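You operate a simulated robot arm through the tools that you are given. There is no shell and no other tool.

You are at the controls of a simulated two-armed robot. One attempt, no reset.

## Task
Clear the letter rack, then file the three envelopes, each in the slot with its word.
Fine: the marker goes into the pen pot.

Only the result counts: the job must be done as asked and must still hold three seconds after the hand-in. Knocking over, shifting, dropping, spilling or breaking anything else fails it.

## Robot
Two 7-joint arms with fingered hands on one trunk that stands fixed in place. Base frame: the origin is at the foot of the trunk, x ahead of it, y to its left, z up. Readings come in m, degrees, newtons and seconds.
The left shoulder is at [0.05, 0.214, 0.869], the right one opposite. With the tool pointing down near the work surface each hand reaches from about 0.42 to 0.9 m from the base axis, measured 20 degrees to its own side. Payload 3 kg a hand.
The tool frame of a hand sits at the grasp point between the pads (the TCP): z along the fingers, y along the line on which they close. The tips reach 0.026 m beyond it. The gripper opens to 0.132 m; its body begins 0.073 m behind the TCP. The gripper is a hand of 3 fingers: y runs from the thumb to the fingers, the wrist lies at [0, 0, -0.229] in the tool frame, and closing takes about 1.5 s.
Orientation is told as [roll, pitch, yaw] about the base's x, y, z axes, in that order, counted from this pose: with the fingers straight down and closing along the base's y, the tool's x points along the base's -x, its y along +y and its z along -z.

## Interface
- The arms move only by the tool servo_tool. It takes "left_commands", "right_commands" or both (then of equal length, played together; a hand with none holds still); each is a list of rows, each a list of 2 entries, a list of its own where there are three numbers: the shift along the tool's x, y, z in units of 400 mm (1.0 is 400 mm), then the turn, a rotation vector about the tool's x, y, z in units of 180 degrees (1.0 is 180 degrees). In form: [[[dx, dy, dz], [wx, wy, wz]], ...]. A call has 1 to 20 rows; each row is the pose to reach, as a shift and turn from the pose commanded when the call began, along the tool's axes at that moment. "left_gripper" and "right_gripper" are, for a hand that has rows, the finger opening in m, from 0 to 0.132, set as the call begins (left out, the last holds). A call with a number of a shift or a turn outside -1 to 1 is refused whole. Rows are played at 5 a second. More than 0.05 m and 8.6 degrees between two rows, or a gripper value outside its range, and nothing of the call is played. A pose out of reach is approached as far as the arm can. The call stops where the force on the tool passes 40 N (or 10 N more than at its start, if that is more) or the arm is blocked; 0.2 s more then pass. The fingers move at their own pace (about 0.072 m/s each) and stop on an object; they squeeze with about 32 N. The grip force told is the motor's: it shows also when the fingers shut on nothing. Time passes only in rows, and 0.2 s behind the last, so rows that repeat a pose let the fingers close. The reply holds the time, the measured pose of the TCP, the force on the tool along the base axes, the opening and the grip force, in the units named above and with some noise, with the torque about the TCP (base axes, N m) and any sound that the robot's microphone picked up.
- Cameras (640 x 400 px; columns grow to the right, rows downward): "scene" is now at [0.0312, -0.0158, 1.4992]; the picture's right is [-0.18, -0.98, 0.00], its down [-0.65, 0.12, -0.75] and it looks along [0.73, -0.14, -0.66] (base axes); focal length 338 px, centre (320, 200). "left" rides on the left gripper at [-0.062, 0.003, -0.092] in its tool frame; the picture's right is [-0.05, -1.00, 0.00], its down [0.83, -0.04, -0.56] and it looks along [0.55, -0.03, 0.83] (tool axes); focal length 230 px, centre (320, 200). "right" rides on the right gripper at [0.062, 0.003, -0.092] in its tool frame; the picture's right is [-0.05, 1.00, 0.00], its down [-0.83, -0.04, -0.56] and it looks along [-0.55, -0.03, 0.83] (tool axes); focal length 230 px, centre (320, 200). There is no depth. A picture from a camera that has moved, and an enlarged one, comes with that camera's place and axes in the base frame and with its lens.
- camera(camera): a new picture of that camera. The clock stands still meanwhile.
- finger_targets(finger1, finger2, thumb_bend, hand): sets how far each is bent, from 0 (flat) to 1 (curled in); at 0.3 the hand is open as for a grip, at 0.7 the pads meet at the TCP. One left out holds its place. A second passes; each finger stops where it meets its share of the squeeze, and holds until it gets a number again. A gripper value or a shape takes the hand back. It gives what a move gives, with no picture; readings hold the bend of each and the force on the fingers (four entries, about 0 where the hand has none), thumb and palm.
- preshape(shape, hand): the hand has 3 fingers and takes this shape, open, in about a second: jaw (thumb against the fingers, like two jaws); tri (thumb and two fingers); tip (a fingertip pinch); poke (one finger out to press); point (the index stretched); flat (the hand flat); cup (the hand cupped); fist (a fist). The gripper value then closes the fingers along that shape, each until it touches; the sizes above hold for jaw. It gives what a move gives, with no picture.
- pan_tilt(pan, tilt): turns the head with the scene camera to pan (to the left, within 86 degrees either way) and tilt (down, from -29 to 69), counted from straight ahead of the robot. It gives what a move gives.
- enlarge(camera, box): a new picture of the part [left, top, right, bottom] of that camera's present view, enlarged. The clock stands still meanwhile.
- close_job(): hands the job in; it is judged then, once.

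Nothing tells you positions but the pictures and the camera data. Unless the task says otherwise, let go and move clear before handing in.

The tools are called after "Request:" by a JSON object that holds its "method" and its "body". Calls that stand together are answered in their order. servo_tool: Moves the arms, as the interface text tells. Its arguments: {"type":"object","properties":{"left_commands":{"type":"array"},"left_gripper":{"type":"number"},"right_commands":{"type":"array"},"right_gripper":{"type":"number"}},"required":[]} The other tools are called the same way: preshape (shape, hand) gives the hand a shape; finger_targets (finger1, finger2, thumb_bend, hand) moves the fingers one by one; pan_tilt (pan, tilt) turns the head that bears the scene camera; camera (camera) takes a picture; enlarge (camera, box) takes an enlarged picture of a part of a camera's view; close_job () hands the job in.

At the start:

```text
t: 0.0
left_position: [0.614, 0.137, 1.0492]
left_tool_rot: [-0.1, 0.0, -6.3]
left_ft_force: [-0.6, -0.2, 0.4]
left_wrist_torque: [-0.05, 0.01, -0.02]
left_gripper_width: 0.1318
left_grasp_force: 0.0
left_shape: jaw
left_bend: [0.3, 0.3, 0.3]
left_finger forces: [0.0, 0.0, 0.0, 0.0, 0.0, 0.0]
right_position: [0.5377, -0.3292, 1.0601]
right_tool_rot: [0.1, 0.0, -6.3]
right_ft_force: [0.5, 0.7, -0.4]
right_wrist_torque: [0.03, 0.01, 0.02]
right_gripper_width: 0.1318
right_grasp_force: 0.1
right_shape: jaw
right_bend: [0.3, 0.3, 0.3]
right_finger forces: [0.0, 0.1, 0.0, 0.1, 0.1, 0.1]
head pan, tilt (commanded): [-10.6, 41.6]
```

scene: 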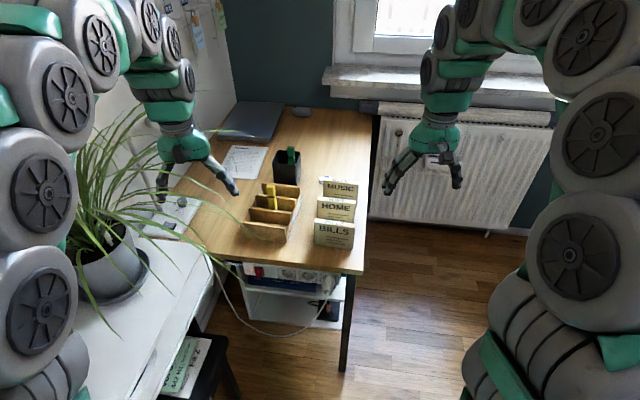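
right: 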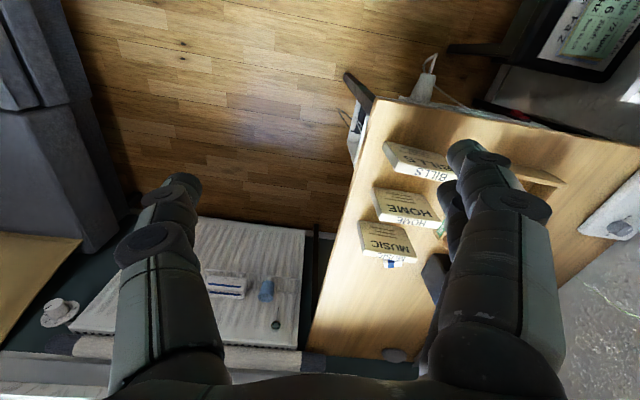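
left: 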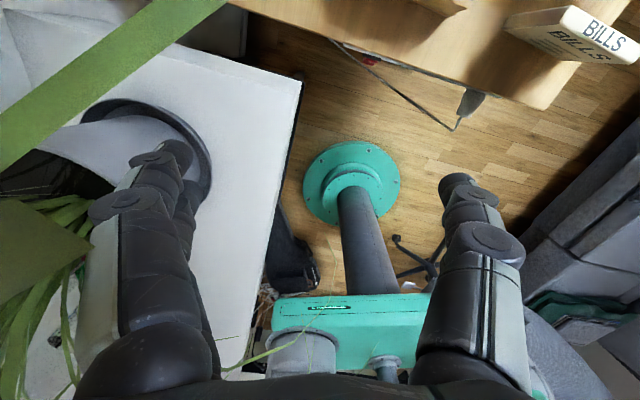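

I see a desk with a letter rack (a yellow marker lying or standing in it), a black pen pot behind it, and three block-like envelopes labelled MUSIC, HOME and BILLS standing to the right of the rack. I'll look closer before moving anything.

Request:
{"method": "enlarge", "body": {"camera": "scene", "box": [220, 130, 380, 260]}}

Request:
{"method": "enlarge", "body": {"camera": "scene", "box": [235, 170, 315, 250]}}

Request:
{"method": "enlarge", "body": {"camera": "right", "box": [340, 90, 600, 290]}}

```text
3.08 times, centred on (300, 195) of scene
camera zoom: at [0.0312, -0.0158, 1.4992], right [-0.18, -0.98, 0.0], down [-0.65, 0.12, -0.75], along [0.73, -0.14, -0.66], focal length 1040 px, centre (382, 215)
```

zoom: 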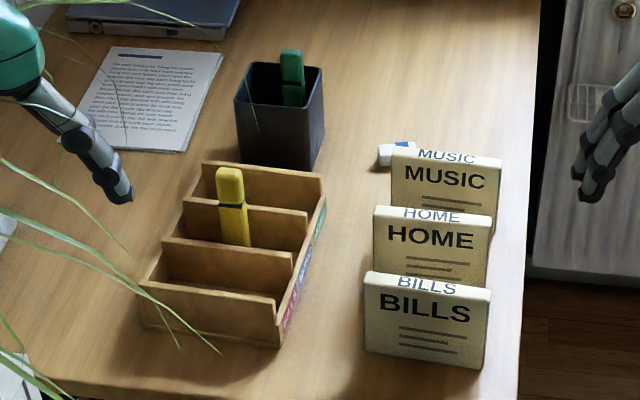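

```text
5.00 times, centred on (275, 210) of scene
camera zoom: at [0.0312, -0.0158, 1.4992], right [-0.18, -0.98, 0.0], down [-0.65, 0.12, -0.75], along [0.73, -0.14, -0.66], focal length 1690 px, centre (545, 150)
```

zoom: 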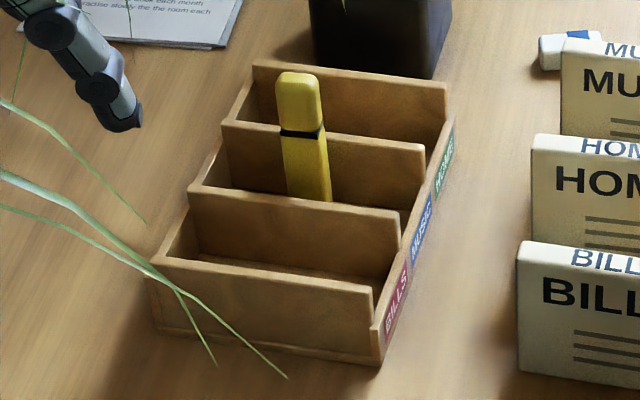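

```text
2.00 times, centred on (470, 190) of right
camera zoom: at [0.4757, -0.3188, 1.1532], right [0.16, 0.99, 0.0], down [0.82, -0.14, 0.56], along [0.55, -0.09, -0.83], focal length 460 px, centre (20, 220)
```

zoom: 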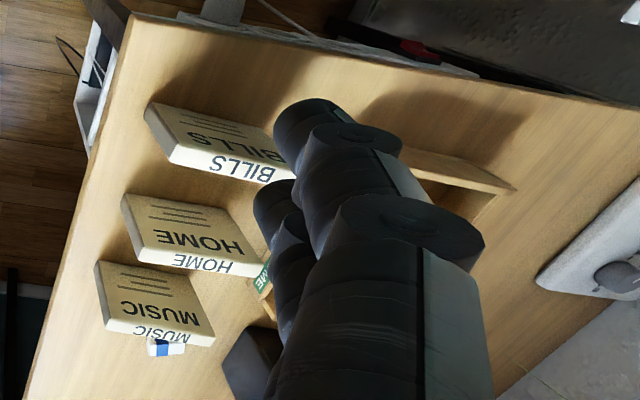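

The slots read BILLS (front), MUSIC (middle), HOME (back), and the yellow marker leans in the MUSIC slot. I'll take tighter views to measure the positions.

Request:
{"method": "enlarge", "body": {"camera": "scene", "box": [228, 176, 308, 226]}}

Request:
{"method": "enlarge", "body": {"camera": "scene", "box": [228, 206, 308, 256]}}

Request:
{"method": "enlarge", "body": {"camera": "scene", "box": [300, 170, 380, 220]}}

Request:
{"method": "enlarge", "body": {"camera": "scene", "box": [300, 205, 380, 255]}}

Request:
{"method": "enlarge", "body": {"camera": "scene", "box": [260, 140, 340, 190]}}

```text
8.00 times, centred on (268, 201) of scene
camera zoom: at [0.0312, -0.0158, 1.4992], right [-0.18, -0.98, 0.0], down [-0.65, 0.12, -0.75], along [0.73, -0.14, -0.66], focal length 2705 px, centre (736, 192)
```

zoom: 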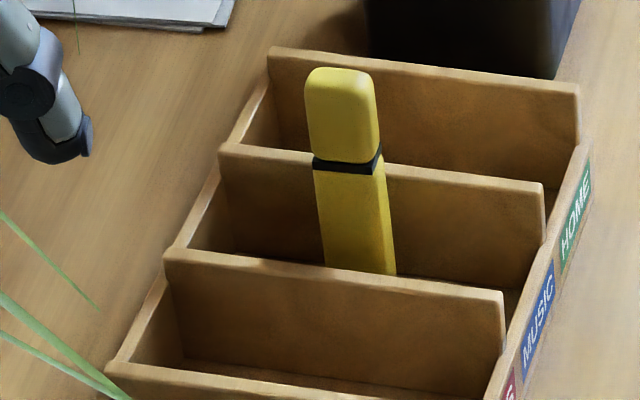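

```text
8.00 times, centred on (268, 231) of scene
camera zoom: at [0.0312, -0.0158, 1.4992], right [-0.18, -0.98, 0.0], down [-0.65, 0.12, -0.75], along [0.73, -0.14, -0.66], focal length 2705 px, centre (736, -48)
```

zoom: 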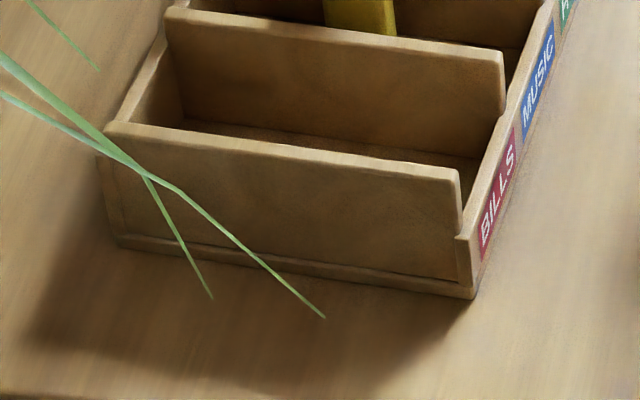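

```text
8.00 times, centred on (340, 195) of scene
camera zoom: at [0.0312, -0.0158, 1.4992], right [-0.18, -0.98, 0.0], down [-0.65, 0.12, -0.75], along [0.73, -0.14, -0.66], focal length 2705 px, centre (160, 240)
```

zoom: 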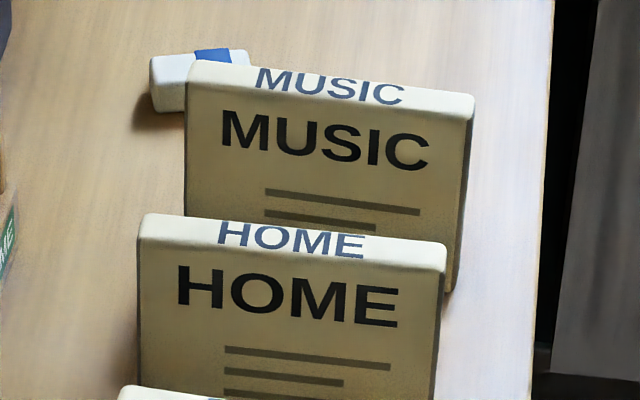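

```text
8.00 times, centred on (340, 230) of scene
camera zoom: at [0.0312, -0.0158, 1.4992], right [-0.18, -0.98, 0.0], down [-0.65, 0.12, -0.75], along [0.73, -0.14, -0.66], focal length 2705 px, centre (160, -40)
```

zoom: 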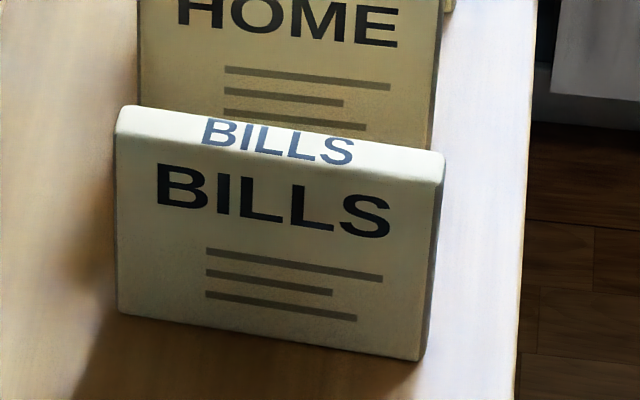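

```text
8.00 times, centred on (300, 165) of scene
camera zoom: at [0.0312, -0.0158, 1.4992], right [-0.18, -0.98, 0.0], down [-0.65, 0.12, -0.75], along [0.73, -0.14, -0.66], focal length 2705 px, centre (480, 480)
```

zoom: 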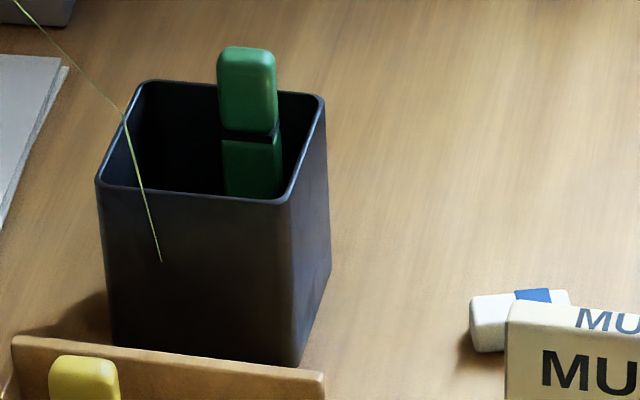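

The desk is turned about 23° clockwise, the desk top lies near z≈0.73, and each envelope is about 0.115 wide and 0.09 tall. I'll take enlarged views from the right wrist camera to triangulate.

Request:
{"method": "enlarge", "body": {"camera": "right", "box": [350, 130, 478, 210]}}

Request:
{"method": "enlarge", "body": {"camera": "right", "box": [345, 190, 473, 270]}}

Request:
{"method": "enlarge", "body": {"camera": "left", "box": [300, 0, 640, 200]}}

Request:
{"method": "enlarge", "body": {"camera": "scene", "box": [0, 60, 320, 260]}}

```text
5.00 times, centred on (414, 170) of right
camera zoom: at [0.4757, -0.3188, 1.1532], right [0.16, 0.99, 0.0], down [0.82, -0.14, 0.56], along [0.55, -0.09, -0.83], focal length 1150 px, centre (-150, 350)
```

zoom: 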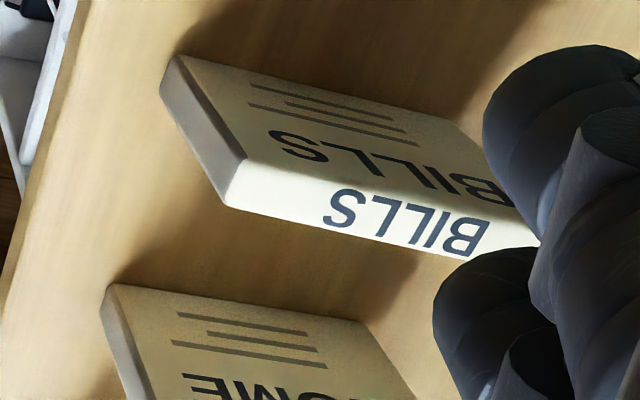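

```text
5.00 times, centred on (409, 230) of right
camera zoom: at [0.4757, -0.3188, 1.1532], right [0.16, 0.99, 0.0], down [0.82, -0.14, 0.56], along [0.55, -0.09, -0.83], focal length 1150 px, centre (-125, 50)
```

zoom: 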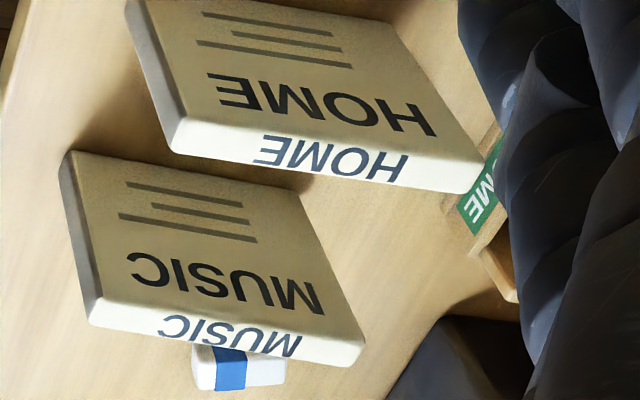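

```text
1.88 times, centred on (470, 100) of left
camera zoom: at [0.6769, 0.1334, 1.1412], right [-0.06, -1.0, 0.0], down [-0.83, 0.05, 0.56], along [-0.55, 0.03, -0.83], focal length 433 px, centre (38, 388)
```

zoom: 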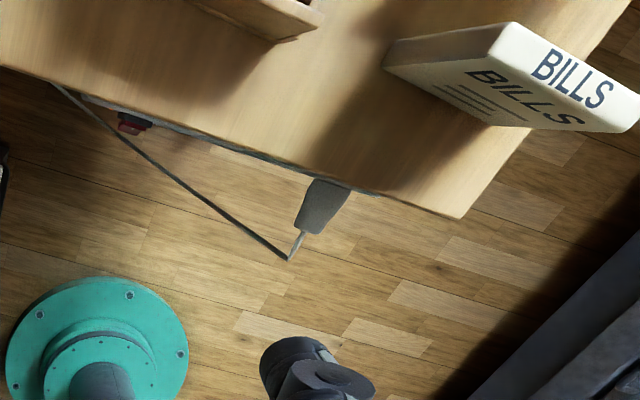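

```text
2.00 times, centred on (160, 160) of scene
camera zoom: at [0.0312, -0.0158, 1.4992], right [-0.18, -0.98, 0.0], down [-0.65, 0.12, -0.75], along [0.73, -0.14, -0.66], focal length 676 px, centre (640, 280)
```

zoom: 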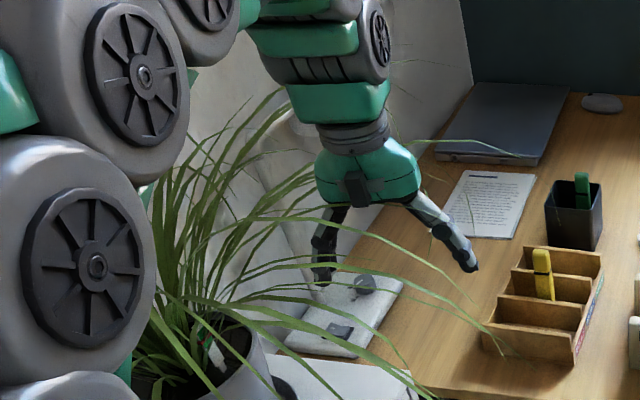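

Triangulating puts the desk top at z≈0.748, the envelope tops at ≈0.837 and the rack walls at ≈0.81. The rack runs from about (0.72, 0.02) to (0.89, -0.05), and the pot centre is near (1.00, -0.08). I'll raise the left arm out of the way and bring the right hand nearer with the rack's yaw.

Request:
{"method": "servo_tool", "body": {"left_commands": [[[0, 0, -0.06], [0, 0, 0]], [[0, 0, -0.12], [0, 0, 0]], [[0, 0, -0.18], [0, 0, 0]], [[0, 0, -0.24], [0, 0, 0]], [[0, 0, -0.3], [0, 0, 0]], [[0, 0, -0.36], [0, 0, 0]], [[0.06, 0, -0.4], [0, 0, 0]], [[0.12, 0, -0.42], [0, 0, 0]], [[0.18, 0, -0.42], [0, 0, 0]], [[0.18, 0, -0.42], [0, 0, 0]]], "right_commands": [[[0, 0, 0], [0, 0, 0]], [[0, 0, 0], [0, 0, 0]], [[-0.012, 0.0733, 0], [0, 0, 0.0105]], [[-0.023, 0.1467, 0], [0, 0, 0.021]], [[-0.035, 0.22, 0], [0, 0, 0.0316]], [[-0.046, 0.2933, 0], [0, 0, 0.0422]], [[-0.058, 0.3667, 0], [0, 0, 0.0527]], [[-0.069, 0.44, 0], [0, 0, 0.0633]], [[-0.08, 0.5133, 0], [0, 0, 0.0738]], [[-0.092, 0.5866, 0], [0, 0, 0.0844]]]}}

```text
t: 2.2
left_position: [0.5416, 0.1457, 1.2167]
left_tool_rot: [0.0, -0.1, -6.4]
left_ft_force: [0.2, 0.5, 0.3]
left_wrist_torque: [-0.02, 0.01, 0.0]
left_gripper_width: 0.1319
left_grasp_force: 0.0
left_shape: jaw
left_bend: [0.3, 0.3, 0.3]
left_finger forces: [0.2, 0.1, 0.0, 0.0, 0.0, 0.0]
right_position: [0.6022, -0.1006, 1.0632]
right_tool_rot: [0.0, -0.1, -21.6]
right_ft_force: [-0.8, 0.3, 0.0]
right_wrist_torque: [0.0, 0.0, 0.0]
right_gripper_width: 0.1318
right_grasp_force: 0.1
right_shape: jaw
right_bend: [0.3, 0.3, 0.3]
right_finger forces: [0.0, 0.1, 0.1, 0.0, 0.0, 0.0]
head pan, tilt (commanded): [-10.6, 41.6]
```

Both arms moved freely. Next I'll check the rack and marker from the right wrist camera and the scene camera.

Request:
{"method": "camera", "body": {"camera": "right"}}

Request:
{"method": "camera", "body": {"camera": "scene"}}

```text
taken
camera right: at [0.5448, -0.0747, 1.1544], right [0.42, 0.91, 0.0], down [0.76, -0.35, 0.55], along [0.5, -0.23, -0.83], focal length 230 px, centre (320, 200)
```

right: 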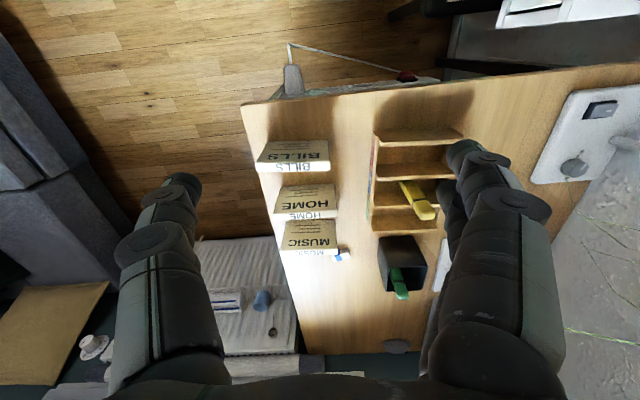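

```text
taken
camera scene: at [0.0311, -0.0157, 1.4992], right [-0.18, -0.98, 0.0], down [-0.65, 0.12, -0.75], along [0.73, -0.14, -0.66], focal length 338 px, centre (320, 200)
```

scene: 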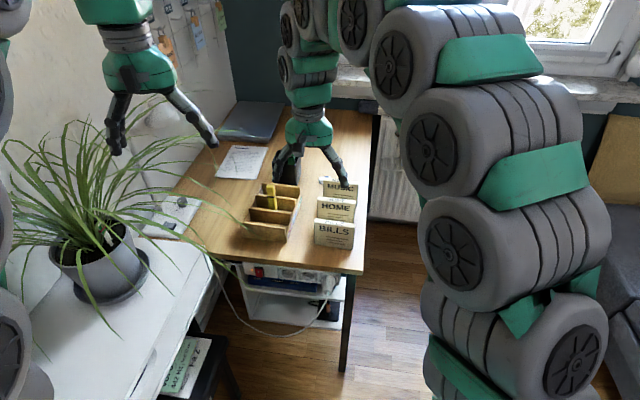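

The wrist view shows the whole desk. I'll enlarge the rack, marker and pot to triangulate them.

Request:
{"method": "enlarge", "body": {"camera": "right", "box": [350, 120, 478, 200]}}

Request:
{"method": "enlarge", "body": {"camera": "right", "box": [350, 175, 478, 255]}}

Request:
{"method": "enlarge", "body": {"camera": "right", "box": [350, 225, 478, 305]}}

Request:
{"method": "enlarge", "body": {"camera": "right", "box": [240, 130, 368, 210]}}

Request:
{"method": "enlarge", "body": {"camera": "right", "box": [250, 180, 378, 260]}}

```text
5.00 times, centred on (414, 160) of right
camera zoom: at [0.5448, -0.0747, 1.1544], right [0.42, 0.91, 0.0], down [0.76, -0.35, 0.55], along [0.5, -0.23, -0.83], focal length 1150 px, centre (-150, 400)
```

zoom: 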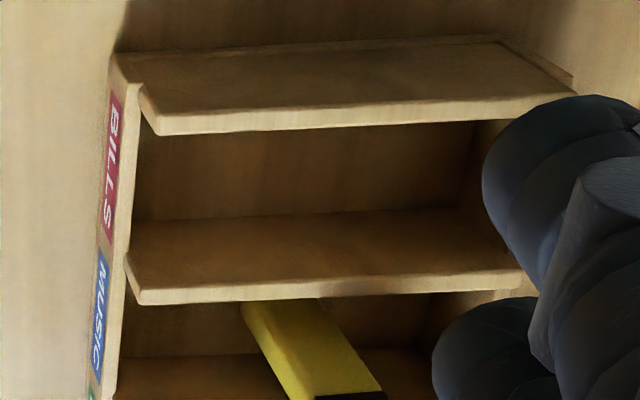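

```text
5.00 times, centred on (414, 215) of right
camera zoom: at [0.5448, -0.0747, 1.1544], right [0.42, 0.91, 0.0], down [0.76, -0.35, 0.55], along [0.5, -0.23, -0.83], focal length 1150 px, centre (-150, 125)
```

zoom: 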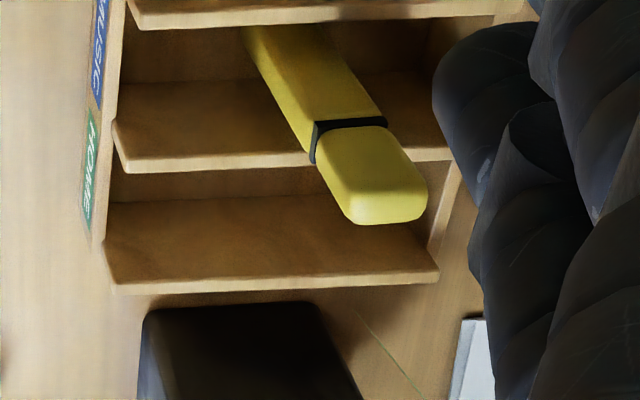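

```text
5.00 times, centred on (414, 265) of right
camera zoom: at [0.5448, -0.0747, 1.1544], right [0.42, 0.91, 0.0], down [0.76, -0.35, 0.55], along [0.5, -0.23, -0.83], focal length 1150 px, centre (-150, -125)
```

zoom: 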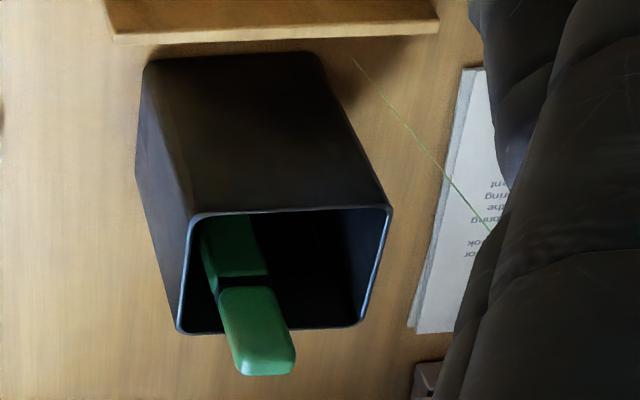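

```text
5.00 times, centred on (304, 170) of right
camera zoom: at [0.5448, -0.0747, 1.1544], right [0.42, 0.91, 0.0], down [0.76, -0.35, 0.55], along [0.5, -0.23, -0.83], focal length 1150 px, centre (400, 350)
```

zoom: 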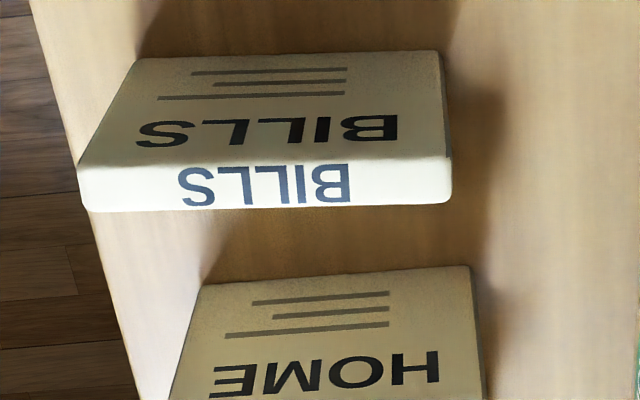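

```text
5.00 times, centred on (314, 220) of right
camera zoom: at [0.5448, -0.0747, 1.1544], right [0.42, 0.91, 0.0], down [0.76, -0.35, 0.55], along [0.5, -0.23, -0.83], focal length 1150 px, centre (350, 100)
```

zoom: 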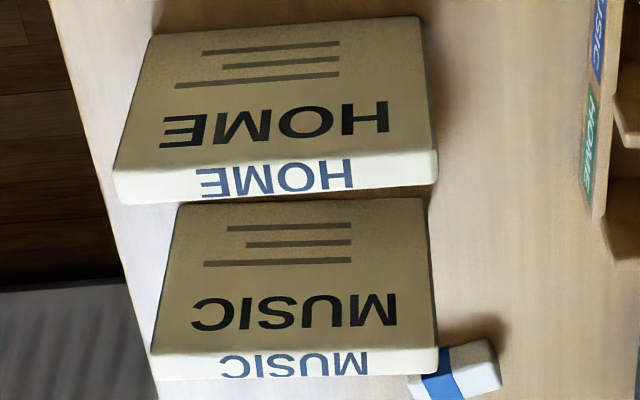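

The marker stands upright in the middle of the MUSIC slot at about (0.807, -0.015), with its top at 0.877. The pot rim is at z≈0.835, centred on (1.004, -0.080), and the green marker is on its right side. I'll move the left arm further clear, then tilt the right hand forward 60° about its closing axis so it can reach both marker and pot.

Request:
{"method": "servo_tool", "body": {"left_commands": [[[0, 0.06, -0.02], [0, 0, 0]], [[0, 0.12, -0.04], [0, 0, 0]], [[0, 0.18, -0.06], [0, 0, 0]], [[0, 0.24, -0.08], [0, 0, 0]], [[0, 0.3, -0.1], [0, 0, 0]]]}}

Request:
{"method": "camera", "body": {"camera": "scene"}}

```text
t: 3.4
left_position: [0.5534, 0.2419, 1.2489]
left_tool_rot: [0.0, -0.1, -6.3]
left_ft_force: [0.6, -0.2, -0.1]
left_wrist_torque: [0.0, -0.01, -0.01]
left_gripper_width: 0.1319
left_grasp_force: 0.0
left_shape: jaw
left_bend: [0.3, 0.3, 0.3]
left_finger forces: [0.1, 0.0, 0.0, 0.1, 0.0, 0.0]
left hand out of reach, approached as far as the arm can: row 5
right_position: [0.6015, -0.1005, 1.0627]
right_tool_rot: [0.1, 0.0, -21.4]
right_ft_force: [0.0, 0.0, 0.4]
right_wrist_torque: [0.0, 0.0, -0.02]
right_gripper_width: 0.132
right_grasp_force: 0.0
right_shape: jaw
right_bend: [0.3, 0.3, 0.3]
right_finger forces: [0.0, 0.0, 0.1, 0.0, 0.0, 0.0]
head pan, tilt (commanded): [-10.6, 41.6]
```

```text
taken
camera scene: at [0.0312, -0.0157, 1.4992], right [-0.18, -0.98, 0.0], down [-0.65, 0.12, -0.75], along [0.73, -0.14, -0.66], focal length 338 px, centre (320, 200)
```

scene: 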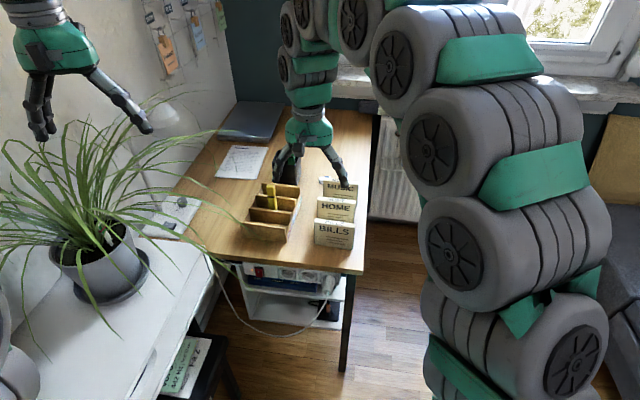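

The left arm stopped at its reach limit, so shoulder-to-wrist reach is about 0.79 m, and it is well clear. Now I'll tilt the right hand forward 65° while moving towards a pre-grasp pose behind the marker.

Request:
{"method": "servo_tool", "body": {"right_commands": [[[-0.0119, 0.037, 0.0232], [0, -0.0361, 0]], [[-0.0237, 0.0741, 0.0464], [0, -0.0722, 0]], [[-0.0356, 0.1112, 0.0695], [0, -0.1083, 0]], [[-0.0475, 0.1482, 0.0927], [0, -0.1444, 0]], [[-0.0594, 0.1853, 0.1159], [0, -0.1806, 0]], [[-0.0712, 0.2223, 0.1391], [0, -0.2167, 0]], [[-0.0831, 0.2594, 0.1623], [0, -0.2528, 0]], [[-0.095, 0.2964, 0.1854], [0, -0.2889, 0]], [[-0.1068, 0.3335, 0.2086], [0, -0.325, 0]], [[-0.1187, 0.3705, 0.2318], [0, -0.3611, 0]], [[-0.1187, 0.3705, 0.2318], [0, -0.3611, 0]]]}}

Request:
{"method": "camera", "body": {"camera": "right"}}

Request:
{"method": "camera", "body": {"camera": "scene"}}

```text
t: 5.8
left_position: [0.5529, 0.2403, 1.2475]
left_tool_rot: [0.0, -0.1, -6.5]
left_ft_force: [0.2, 0.5, -0.4]
left_wrist_torque: [0.03, 0.02, -0.02]
left_gripper_width: 0.1319
left_grasp_force: 0.0
left_shape: jaw
left_bend: [0.3, 0.3, 0.3]
left_finger forces: [0.0, 0.0, 0.0, 0.1, 0.0, 0.0]
right_position: [0.6966, 0.0201, 0.9667]
right_tool_rot: [0.0, -64.9, -21.4]
right_ft_force: [0.5, 0.3, 0.4]
right_wrist_torque: [0.01, 0.01, 0.02]
right_gripper_width: 0.132
right_grasp_force: 0.0
right_shape: jaw
right_bend: [0.3, 0.3, 0.3]
right_finger forces: [0.0, 0.0, 0.0, 0.0, 0.1, 0.1]
head pan, tilt (commanded): [-10.6, 41.6]
```

```text
taken
camera right: at [0.5956, 0.063, 0.9503], right [0.39, 0.92, 0.05], down [-0.16, 0.02, 0.99], along [0.91, -0.39, 0.15], focal length 230 px, centre (320, 200)
```

right: 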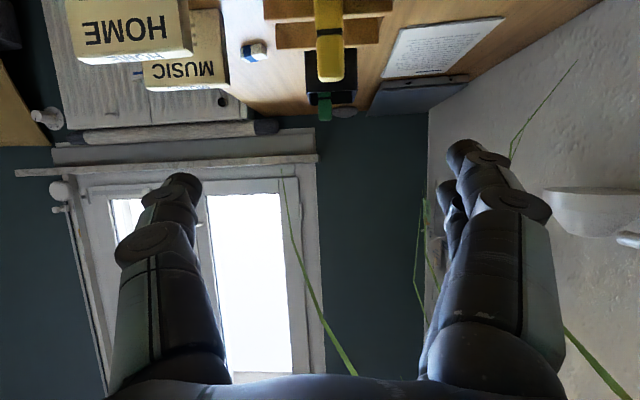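

```text
taken
camera scene: at [0.0312, -0.0158, 1.4992], right [-0.18, -0.98, 0.0], down [-0.65, 0.12, -0.75], along [0.73, -0.14, -0.66], focal length 338 px, centre (320, 200)
```

scene: 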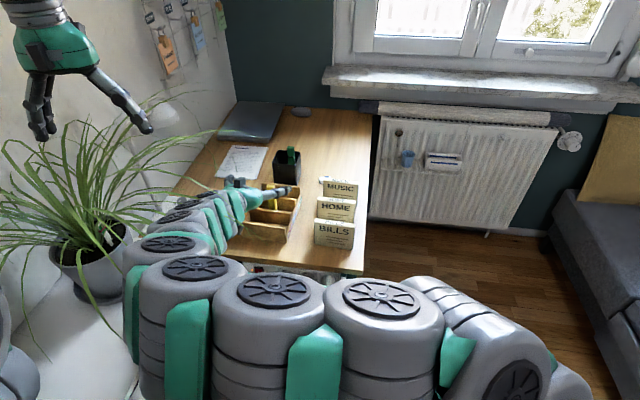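

The hand is now tilted and the marker shows between the fingers. I'll zoom in to check the lateral alignment.

Request:
{"method": "enlarge", "body": {"camera": "right", "box": [240, 0, 432, 120]}}

Request:
{"method": "enlarge", "body": {"camera": "scene", "box": [200, 140, 328, 220]}}

```text
3.33 times, centred on (336, 60) of right
camera zoom: at [0.5956, 0.063, 0.9503], right [0.39, 0.92, 0.05], down [-0.16, 0.02, 0.99], along [0.91, -0.39, 0.15], focal length 767 px, centre (267, 667)
```

zoom: 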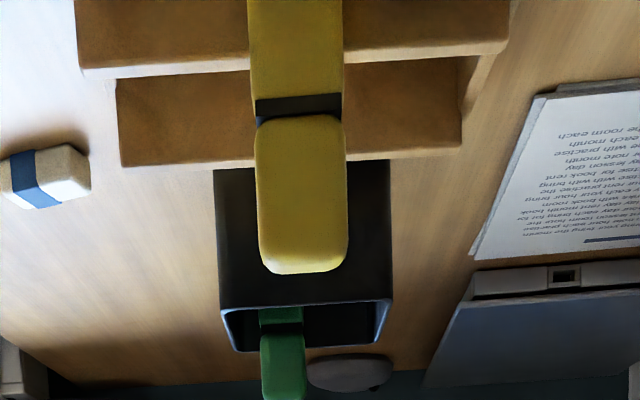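

```text
5.00 times, centred on (264, 180) of scene
camera zoom: at [0.0312, -0.0158, 1.4992], right [-0.18, -0.98, 0.0], down [-0.65, 0.12, -0.75], along [0.73, -0.14, -0.66], focal length 1690 px, centre (600, 300)
```

zoom: 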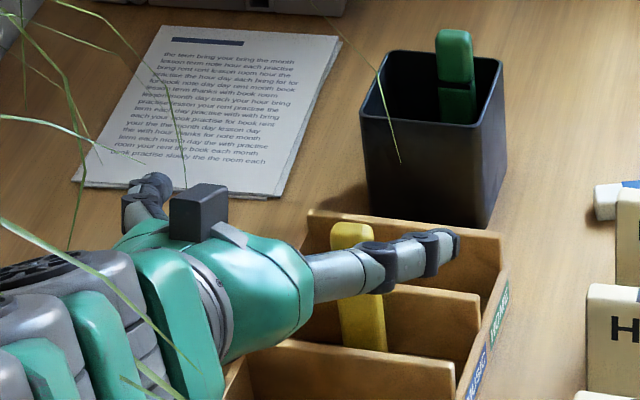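

The marker is about 11 mm to the left of the finger plane, so I'll correct that, partly close the fingers and move to a pose 9 cm short of it.

Request:
{"method": "servo_tool", "body": {"right_commands": [[[0.031, 0.0074, 0.0381], [0, 0, 0]], [[0.062, 0.0148, 0.0762], [0, 0, 0]], [[0.093, 0.0221, 0.1142], [0, 0, 0]], [[0.124, 0.0295, 0.1523], [0, 0, 0]], [[0.124, 0.0295, 0.1523], [0, 0, 0]]], "right_gripper": 0.08}}

Request:
{"method": "camera", "body": {"camera": "right"}}

Request:
{"method": "enlarge", "body": {"camera": "scene", "box": [200, 140, 328, 220]}}

```text
t: 7.0
left_position: [0.5524, 0.2414, 1.2475]
left_tool_rot: [0.0, 0.1, -6.4]
left_ft_force: [-0.1, 0.4, -0.2]
left_wrist_torque: [0.02, 0.02, -0.03]
left_gripper_width: 0.1319
left_grasp_force: 0.0
left_shape: jaw
left_bend: [0.3, 0.3, 0.3]
left_finger forces: [0.0, 0.0, 0.0, 0.0, 0.1, 0.0]
right_position: [0.734, 0.0202, 0.8971]
right_tool_rot: [0.2, -65.0, -21.7]
right_ft_force: [-0.9, -1.0, 0.1]
right_wrist_torque: [0.02, -0.01, 0.0]
right_gripper_width: 0.0805
right_grasp_force: 0.1
right_shape: jaw
right_bend: [0.71, 0.71, 0.71]
right_finger forces: [0.0, 0.0, 0.0, 0.0, 0.1, 0.0]
head pan, tilt (commanded): [-10.6, 41.6]
```

```text
taken
camera right: at [0.6324, 0.0634, 0.8796], right [0.39, 0.92, 0.05], down [-0.16, 0.01, 0.99], along [0.91, -0.39, 0.15], focal length 230 px, centre (320, 200)
```

right: 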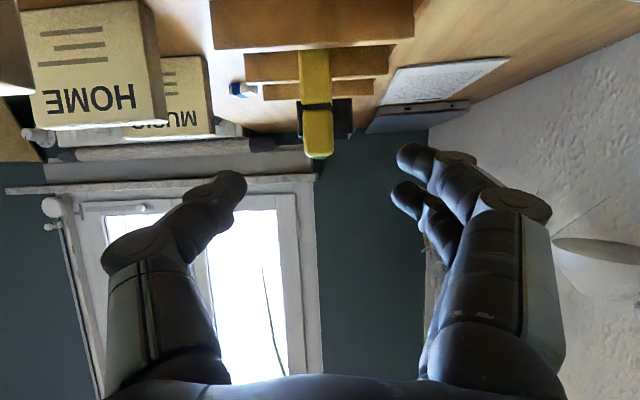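

```text
5.00 times, centred on (264, 180) of scene
camera zoom: at [0.0312, -0.0158, 1.4992], right [-0.18, -0.98, 0.0], down [-0.65, 0.12, -0.75], along [0.73, -0.14, -0.66], focal length 1690 px, centre (600, 300)
```

zoom: 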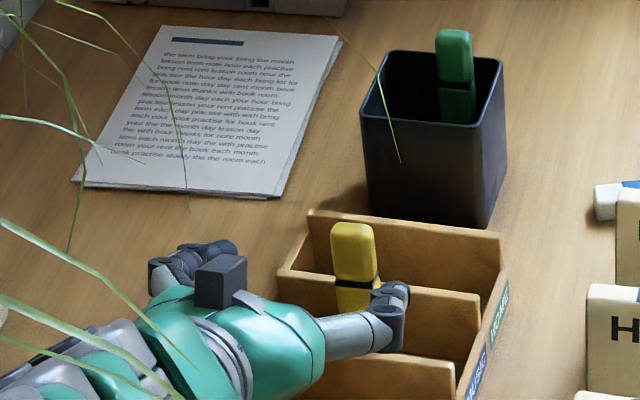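

The marker now sits centred between the fingertips, as predicted. I'll make the final approach and close on the cap.

Request:
{"method": "servo_tool", "body": {"right_commands": [[[0.0021, -0.0012, 0.035], [0, 0, 0]], [[0.0042, -0.0023, 0.07], [0, 0, 0]], [[0.0064, -0.0035, 0.105], [0, 0, 0]], [[0.0085, -0.0047, 0.14], [0, 0, 0]], [[0.0106, -0.0058, 0.175], [0, 0, 0]], [[0.0127, -0.007, 0.21], [0, 0, 0]], [[0.0127, -0.007, 0.21], [0, 0, 0]]]}}

Request:
{"method": "camera", "body": {"camera": "right"}}

Request:
{"method": "enlarge", "body": {"camera": "scene", "box": [200, 150, 328, 230]}}

```text
t: 8.6
left_position: [0.5526, 0.2407, 1.2471]
left_tool_rot: [0.0, -0.1, -6.3]
left_ft_force: [0.2, 0.9, 0.1]
left_wrist_torque: [-0.06, -0.04, -0.02]
left_gripper_width: 0.1321
left_grasp_force: 0.0
left_shape: jaw
left_bend: [0.3, 0.3, 0.3]
left_finger forces: [0.0, 0.0, 0.0, 0.0, 0.1, 0.1]
right_position: [0.8015, -0.0096, 0.8576]
right_tool_rot: [0.3, -65.1, -21.7]
right_ft_force: [0.8, 0.5, -0.2]
right_wrist_torque: [0.01, 0.0, -0.01]
right_gripper_width: 0.0806
right_grasp_force: 0.0
right_shape: jaw
right_bend: [0.71, 0.71, 0.71]
right_finger forces: [0.1, 0.0, 0.0, 0.0, 0.1, 0.0]
head pan, tilt (commanded): [-10.6, 41.6]
```

```text
taken
camera right: at [0.7, 0.0341, 0.8421], right [0.39, 0.92, 0.05], down [-0.16, 0.01, 0.99], along [0.91, -0.39, 0.15], focal length 230 px, centre (320, 200)
```

right: 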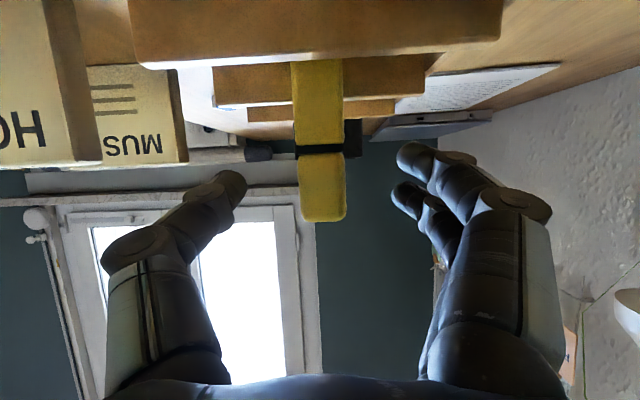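

```text
5.00 times, centred on (264, 190) of scene
camera zoom: at [0.0312, -0.0158, 1.4992], right [-0.18, -0.98, 0.0], down [-0.65, 0.12, -0.75], along [0.73, -0.14, -0.66], focal length 1690 px, centre (600, 250)
```

zoom: 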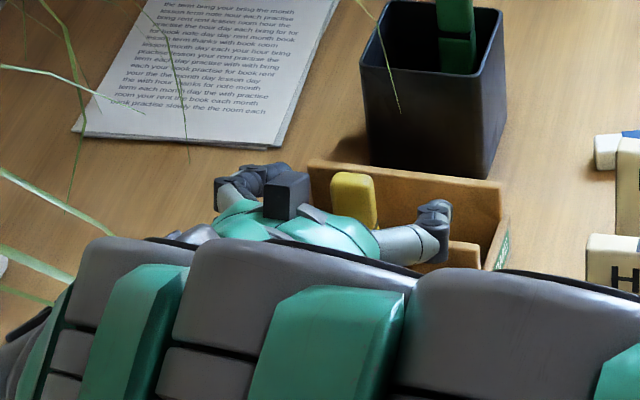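

The cap lies right between thumb and both fingers. I'll close the gripper on it.

Request:
{"method": "servo_tool", "body": {"right_commands": [[[0, 0, 0], [0, 0, 0]], [[0, 0, 0], [0, 0, 0]], [[0, 0, 0], [0, 0, 0]], [[0, 0, 0], [0, 0, 0]], [[0, 0, 0], [0, 0, 0]], [[0, 0, 0], [0, 0, 0]], [[0, 0, 0], [0, 0, 0]], [[0, 0, 0], [0, 0, 0]]], "right_gripper": 0.0}}

Request:
{"method": "camera", "body": {"camera": "right"}}

```text
t: 10.4
left_position: [0.5521, 0.2399, 1.2493]
left_tool_rot: [0.0, -0.1, -6.2]
left_ft_force: [-0.1, 0.4, -0.1]
left_wrist_torque: [-0.04, -0.02, -0.01]
left_gripper_width: 0.1318
left_grasp_force: 0.0
left_shape: jaw
left_bend: [0.3, 0.3, 0.3]
left_finger forces: [0.0, 0.1, 0.1, 0.0, 0.1, 0.0]
right_position: [0.8006, -0.0091, 0.859]
right_tool_rot: [0.1, -65.1, -21.7]
right_ft_force: [0.2, 0.3, -1.0]
right_wrist_torque: [-0.03, -0.01, 0.02]
right_gripper_width: 0.0196
right_grasp_force: 31.6
right_shape: jaw
right_bend: [0.73, 0.72, 0.7]
right_finger forces: [14.3, 14.5, 0.0, 0.1, 28.8, 0.1]
head pan, tilt (commanded): [-10.6, 41.6]
```

```text
taken
camera right: at [0.6999, 0.0341, 0.8422], right [0.39, 0.92, 0.05], down [-0.16, 0.01, 0.99], along [0.91, -0.39, 0.15], focal length 230 px, centre (320, 200)
```

right: 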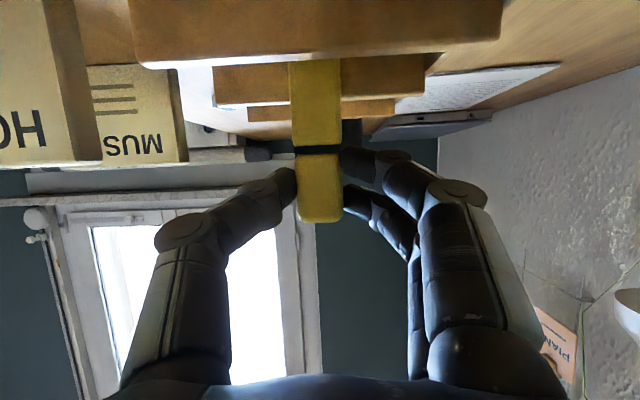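

The grip is firm: both fingers read about 14 N and the thumb 29 N. Next I'll lift the marker straight up 10 cm.

Request:
{"method": "servo_tool", "body": {"right_commands": [[[-0.0453, 0, -0.0211], [0, 0, 0]], [[-0.0906, 0, -0.0423], [0, 0, 0]], [[-0.136, 0, -0.0634], [0, 0, 0]], [[-0.1813, 0, -0.0845], [0, 0, 0]], [[-0.2311, 0, -0.1078], [0, 0, 0]], [[-0.2311, 0, -0.1078], [0, 0, 0]]]}}

Request:
{"method": "camera", "body": {"camera": "right"}}

Request:
{"method": "camera", "body": {"camera": "scene"}}

```text
t: 11.8
left_position: [0.5525, 0.2405, 1.2476]
left_tool_rot: [0.1, 0.0, -6.3]
left_ft_force: [1.3, -0.3, 0.7]
left_wrist_torque: [0.0, 0.03, -0.02]
left_gripper_width: 0.1323
left_grasp_force: 0.1
left_shape: jaw
left_bend: [0.3, 0.3, 0.3]
left_finger forces: [0.0, 0.0, 0.0, 0.0, 0.1, 0.0]
right_position: [0.8037, -0.0124, 0.9583]
right_tool_rot: [0.2, -64.9, -21.7]
right_ft_force: [0.3, -0.5, 0.3]
right_wrist_torque: [0.03, 0.01, -0.02]
right_gripper_width: 0.0195
right_grasp_force: 32.6
right_shape: jaw
right_bend: [0.73, 0.72, 0.7]
right_finger forces: [14.4, 14.5, 0.0, 0.0, 28.8, 0.1]
head pan, tilt (commanded): [-10.6, 41.6]
```

```text
taken
camera right: at [0.702, 0.0319, 0.9423], right [0.39, 0.92, 0.05], down [-0.16, 0.01, 0.99], along [0.91, -0.39, 0.15], focal length 230 px, centre (320, 200)
```

right: 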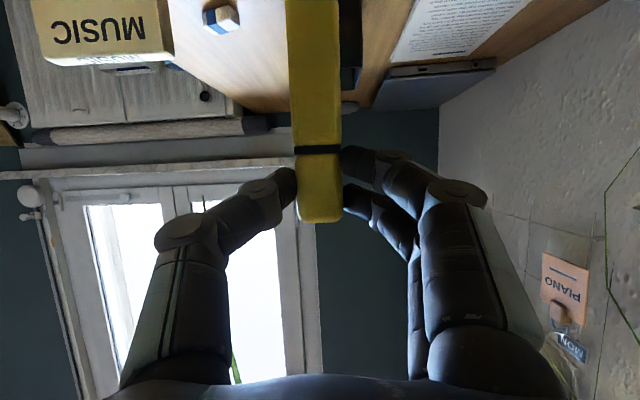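

```text
taken
camera scene: at [0.0312, -0.0157, 1.4992], right [-0.18, -0.98, 0.0], down [-0.65, 0.12, -0.75], along [0.73, -0.14, -0.66], focal length 338 px, centre (320, 200)
```

scene: 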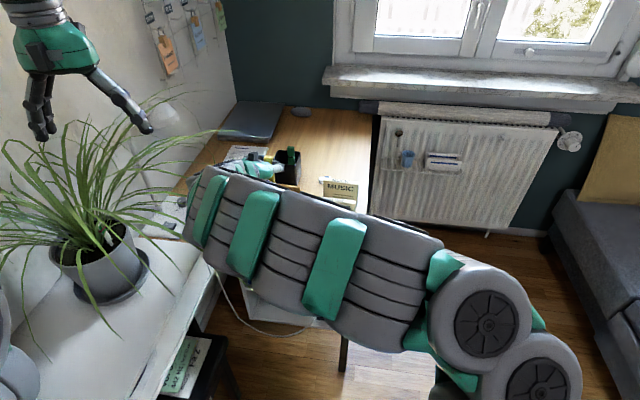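

The marker hangs upright and its bottom is clear of the rack walls. I'll carry it over the free left half of the pot, turning the hand to heading 0° for reach.

Request:
{"method": "servo_tool", "body": {"right_commands": [[[-0.0209, 0.0066, 0.0448], [-0.0109, 0, -0.0051]], [[-0.0418, 0.0132, 0.0896], [-0.0219, 0, -0.0102]], [[-0.0626, 0.0197, 0.1343], [-0.0328, 0, -0.0153]], [[-0.0835, 0.0263, 0.1791], [-0.0437, 0, -0.0204]], [[-0.1044, 0.0329, 0.2239], [-0.0547, 0, -0.0255]], [[-0.1253, 0.0395, 0.2687], [-0.0656, 0, -0.0305]], [[-0.1462, 0.0461, 0.3135], [-0.0765, 0, -0.0356]], [[-0.167, 0.0526, 0.3582], [-0.0874, 0, -0.0407]], [[-0.1879, 0.0592, 0.403], [-0.0984, 0, -0.0458]], [[-0.2088, 0.0658, 0.4478], [-0.1093, 0, -0.0509]], [[-0.2088, 0.0658, 0.4478], [-0.1093, 0, -0.0509]]]}}

Request:
{"method": "camera", "body": {"camera": "right"}}

Request:
{"method": "camera", "body": {"camera": "scene"}}

```text
t: 14.2
left_position: [0.5521, 0.2411, 1.2487]
left_tool_rot: [-0.1, 0.0, -6.3]
left_ft_force: [0.0, 0.0, -1.0]
left_wrist_torque: [0.02, 0.02, 0.03]
left_gripper_width: 0.1318
left_grasp_force: 0.1
left_shape: jaw
left_bend: [0.3, 0.3, 0.3]
left_finger forces: [0.0, 0.0, 0.1, 0.1, 0.1, 0.0]
right_position: [0.996, -0.0587, 0.9609]
right_tool_rot: [0.0, -65.0, 0.2]
right_ft_force: [-0.5, -1.0, -1.1]
right_wrist_torque: [0.0, -0.03, 0.0]
right_gripper_width: 0.0193
right_grasp_force: 31.8
right_shape: jaw
right_bend: [0.73, 0.72, 0.7]
right_finger forces: [14.3, 14.5, 0.1, 0.0, 28.9, 0.1]
head pan, tilt (commanded): [-10.6, 41.6]
```

```text
taken
camera right: at [0.8851, -0.055, 0.9442], right [0.02, 1.0, 0.05], down [-0.15, -0.04, 0.99], along [0.99, -0.03, 0.15], focal length 230 px, centre (320, 200)
```

right: 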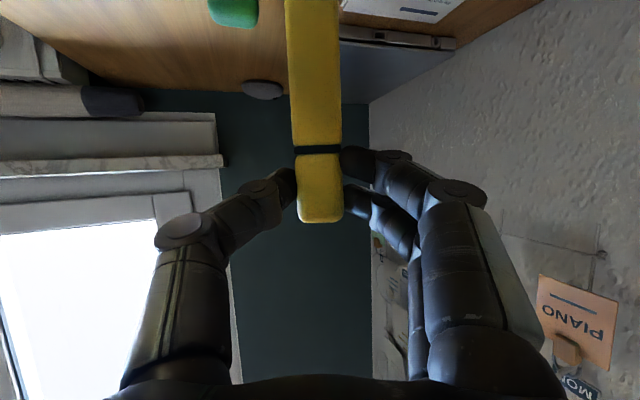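

```text
taken
camera scene: at [0.0312, -0.0158, 1.4992], right [-0.18, -0.98, 0.0], down [-0.65, 0.12, -0.75], along [0.73, -0.14, -0.66], focal length 338 px, centre (320, 200)
```

scene: 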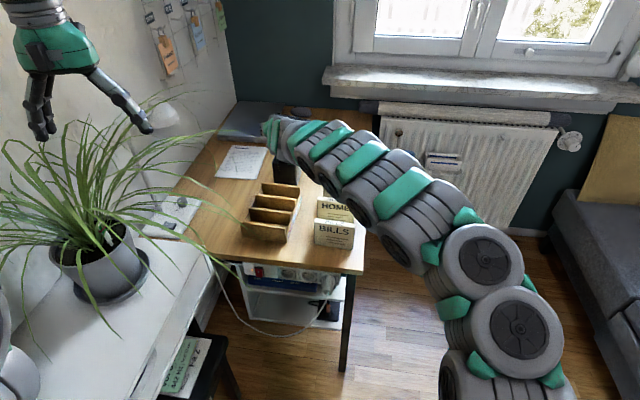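

The hand has reached the spot over the pot. Before lowering, I'll check the marker bottom against the pot in enlarged views.

Request:
{"method": "enlarge", "body": {"camera": "scene", "box": [240, 110, 336, 190]}}

Request:
{"method": "enlarge", "body": {"camera": "right", "box": [180, 0, 420, 150]}}

Request:
{"method": "camera", "body": {"camera": "left"}}

```text
5.00 times, centred on (288, 150) of scene
camera zoom: at [0.0312, -0.0158, 1.4992], right [-0.18, -0.98, 0.0], down [-0.65, 0.12, -0.75], along [0.73, -0.14, -0.66], focal length 1690 px, centre (480, 450)
```

zoom: 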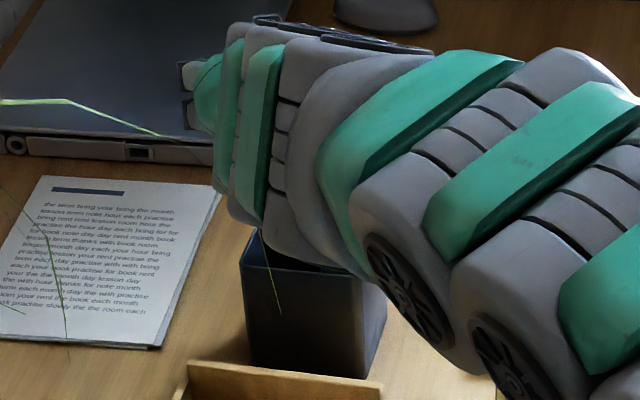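

```text
2.67 times, centred on (300, 75) of right
camera zoom: at [0.8851, -0.055, 0.9442], right [0.02, 1.0, 0.05], down [-0.15, -0.04, 0.99], along [0.99, -0.03, 0.15], focal length 614 px, centre (373, 533)
```

zoom: 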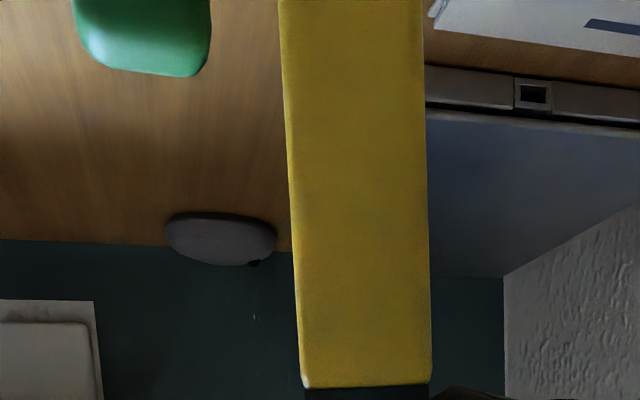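

```text
taken
camera left: at [0.6141, 0.2374, 1.3402], right [-0.06, -1.0, 0.0], down [-0.83, 0.05, 0.56], along [-0.55, 0.03, -0.83], focal length 230 px, centre (320, 200)
```

left: 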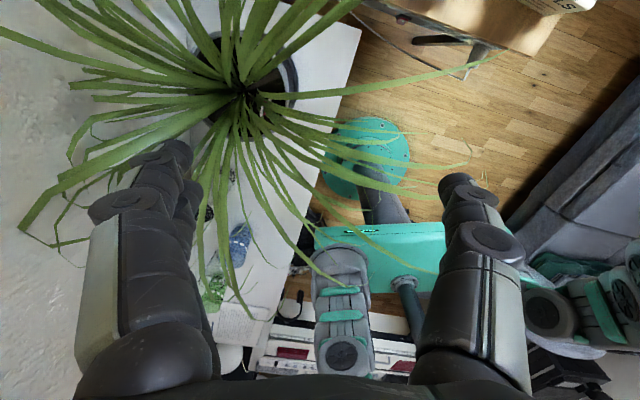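

The view matches my estimates, but the marker should be about 4 mm further right to sit centred in the free half of the pot. I'll shift it and lower it until the thumb is just above the green marker's top.

Request:
{"method": "servo_tool", "body": {"right_commands": [[[0, -0.01, 0], [0, 0, 0]], [[0.0357, -0.01, 0.0166], [0, 0, 0]], [[0.0714, -0.01, 0.0333], [0, 0, 0]], [[0.107, -0.01, 0.05], [0, 0, 0]], [[0.1427, -0.01, 0.0666], [0, 0, 0]], [[0.1427, -0.01, 0.0666], [0, 0, 0]]]}}

Request:
{"method": "camera", "body": {"camera": "right"}}

Request:
{"method": "enlarge", "body": {"camera": "scene", "box": [240, 110, 336, 190]}}

```text
t: 15.6
left_position: [0.5526, 0.2407, 1.2474]
left_tool_rot: [0.0, -0.1, -6.4]
left_ft_force: [0.3, -0.1, 0.5]
left_wrist_torque: [0.01, 0.02, 0.01]
left_gripper_width: 0.1317
left_grasp_force: 0.1
left_shape: jaw
left_bend: [0.3, 0.3, 0.3]
left_finger forces: [0.1, 0.0, 0.0, 0.2, 0.0, 0.0]
right_position: [0.9962, -0.0627, 0.8956]
right_tool_rot: [0.1, -64.9, 0.0]
right_ft_force: [0.3, 0.2, 0.1]
right_wrist_torque: [-0.05, 0.0, -0.01]
right_gripper_width: 0.0192
right_grasp_force: 31.9
right_shape: jaw
right_bend: [0.73, 0.72, 0.7]
right_finger forces: [14.3, 14.6, 0.0, 0.0, 28.9, 0.0]
head pan, tilt (commanded): [-10.6, 41.6]
```

```text
taken
camera right: at [0.8856, -0.0603, 0.8794], right [0.02, 1.0, 0.05], down [-0.15, -0.04, 0.99], along [0.99, -0.03, 0.15], focal length 230 px, centre (320, 200)
```

right: 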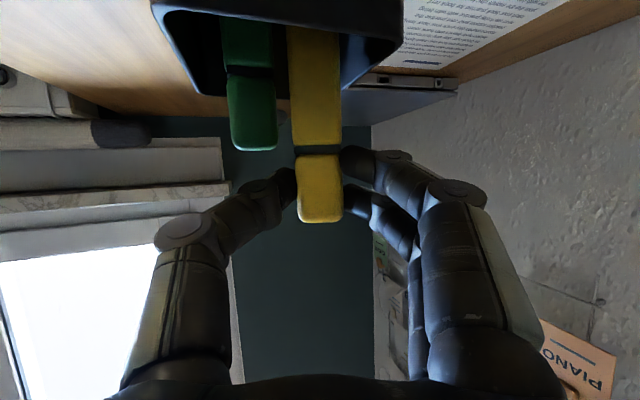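

```text
5.00 times, centred on (288, 150) of scene
camera zoom: at [0.0311, -0.0158, 1.4992], right [-0.18, -0.98, 0.0], down [-0.65, 0.12, -0.75], along [0.73, -0.14, -0.66], focal length 1690 px, centre (480, 450)
```

zoom: 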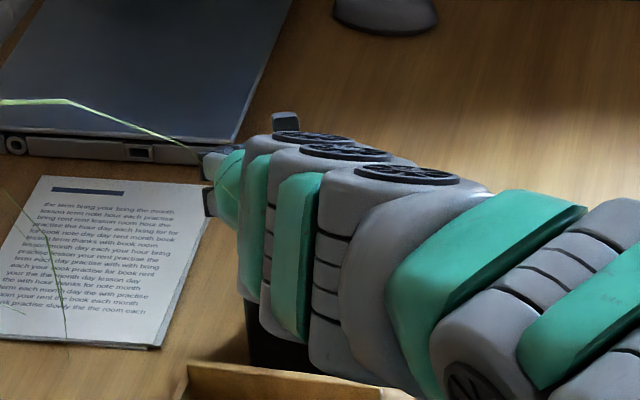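

The marker's lower end is inside the pot beside the green one, and the thumb is just above the green top. I'll release it by opening slightly.

Request:
{"method": "servo_tool", "body": {"right_commands": [[[0, 0, 0], [0, 0, 0]], [[0, 0, 0], [0, 0, 0]], [[0, 0, 0], [0, 0, 0]], [[0, 0, 0], [0, 0, 0]]], "right_gripper": 0.045}}

Request:
{"method": "camera", "body": {"camera": "right"}}

```text
t: 16.6
left_position: [0.5518, 0.2405, 1.2484]
left_tool_rot: [0.0, 0.0, -6.4]
left_ft_force: [0.2, 0.5, 0.1]
left_wrist_torque: [-0.01, 0.01, 0.0]
left_gripper_width: 0.1318
left_grasp_force: 0.1
left_shape: jaw
left_bend: [0.3, 0.3, 0.3]
left_finger forces: [0.1, 0.2, 0.0, 0.0, 0.0, 0.0]
right_position: [0.9968, -0.0626, 0.8974]
right_tool_rot: [0.0, -65.1, 0.0]
right_ft_force: [-0.1, 1.1, 0.0]
right_wrist_torque: [0.03, 0.01, -0.02]
right_gripper_width: 0.0443
right_grasp_force: 0.1
right_shape: jaw
right_bend: [0.74, 0.74, 0.7]
right_finger forces: [0.0, 0.0, 0.0, 0.0, 0.1, 0.0]
head pan, tilt (commanded): [-10.6, 41.6]
```

```text
taken
camera right: at [0.8856, -0.0599, 0.8798], right [0.02, 1.0, 0.05], down [-0.15, -0.04, 0.99], along [0.99, -0.03, 0.15], focal length 230 px, centre (320, 200)
```

right: 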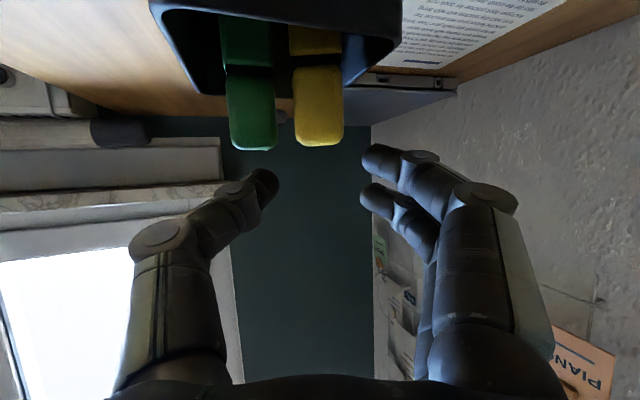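

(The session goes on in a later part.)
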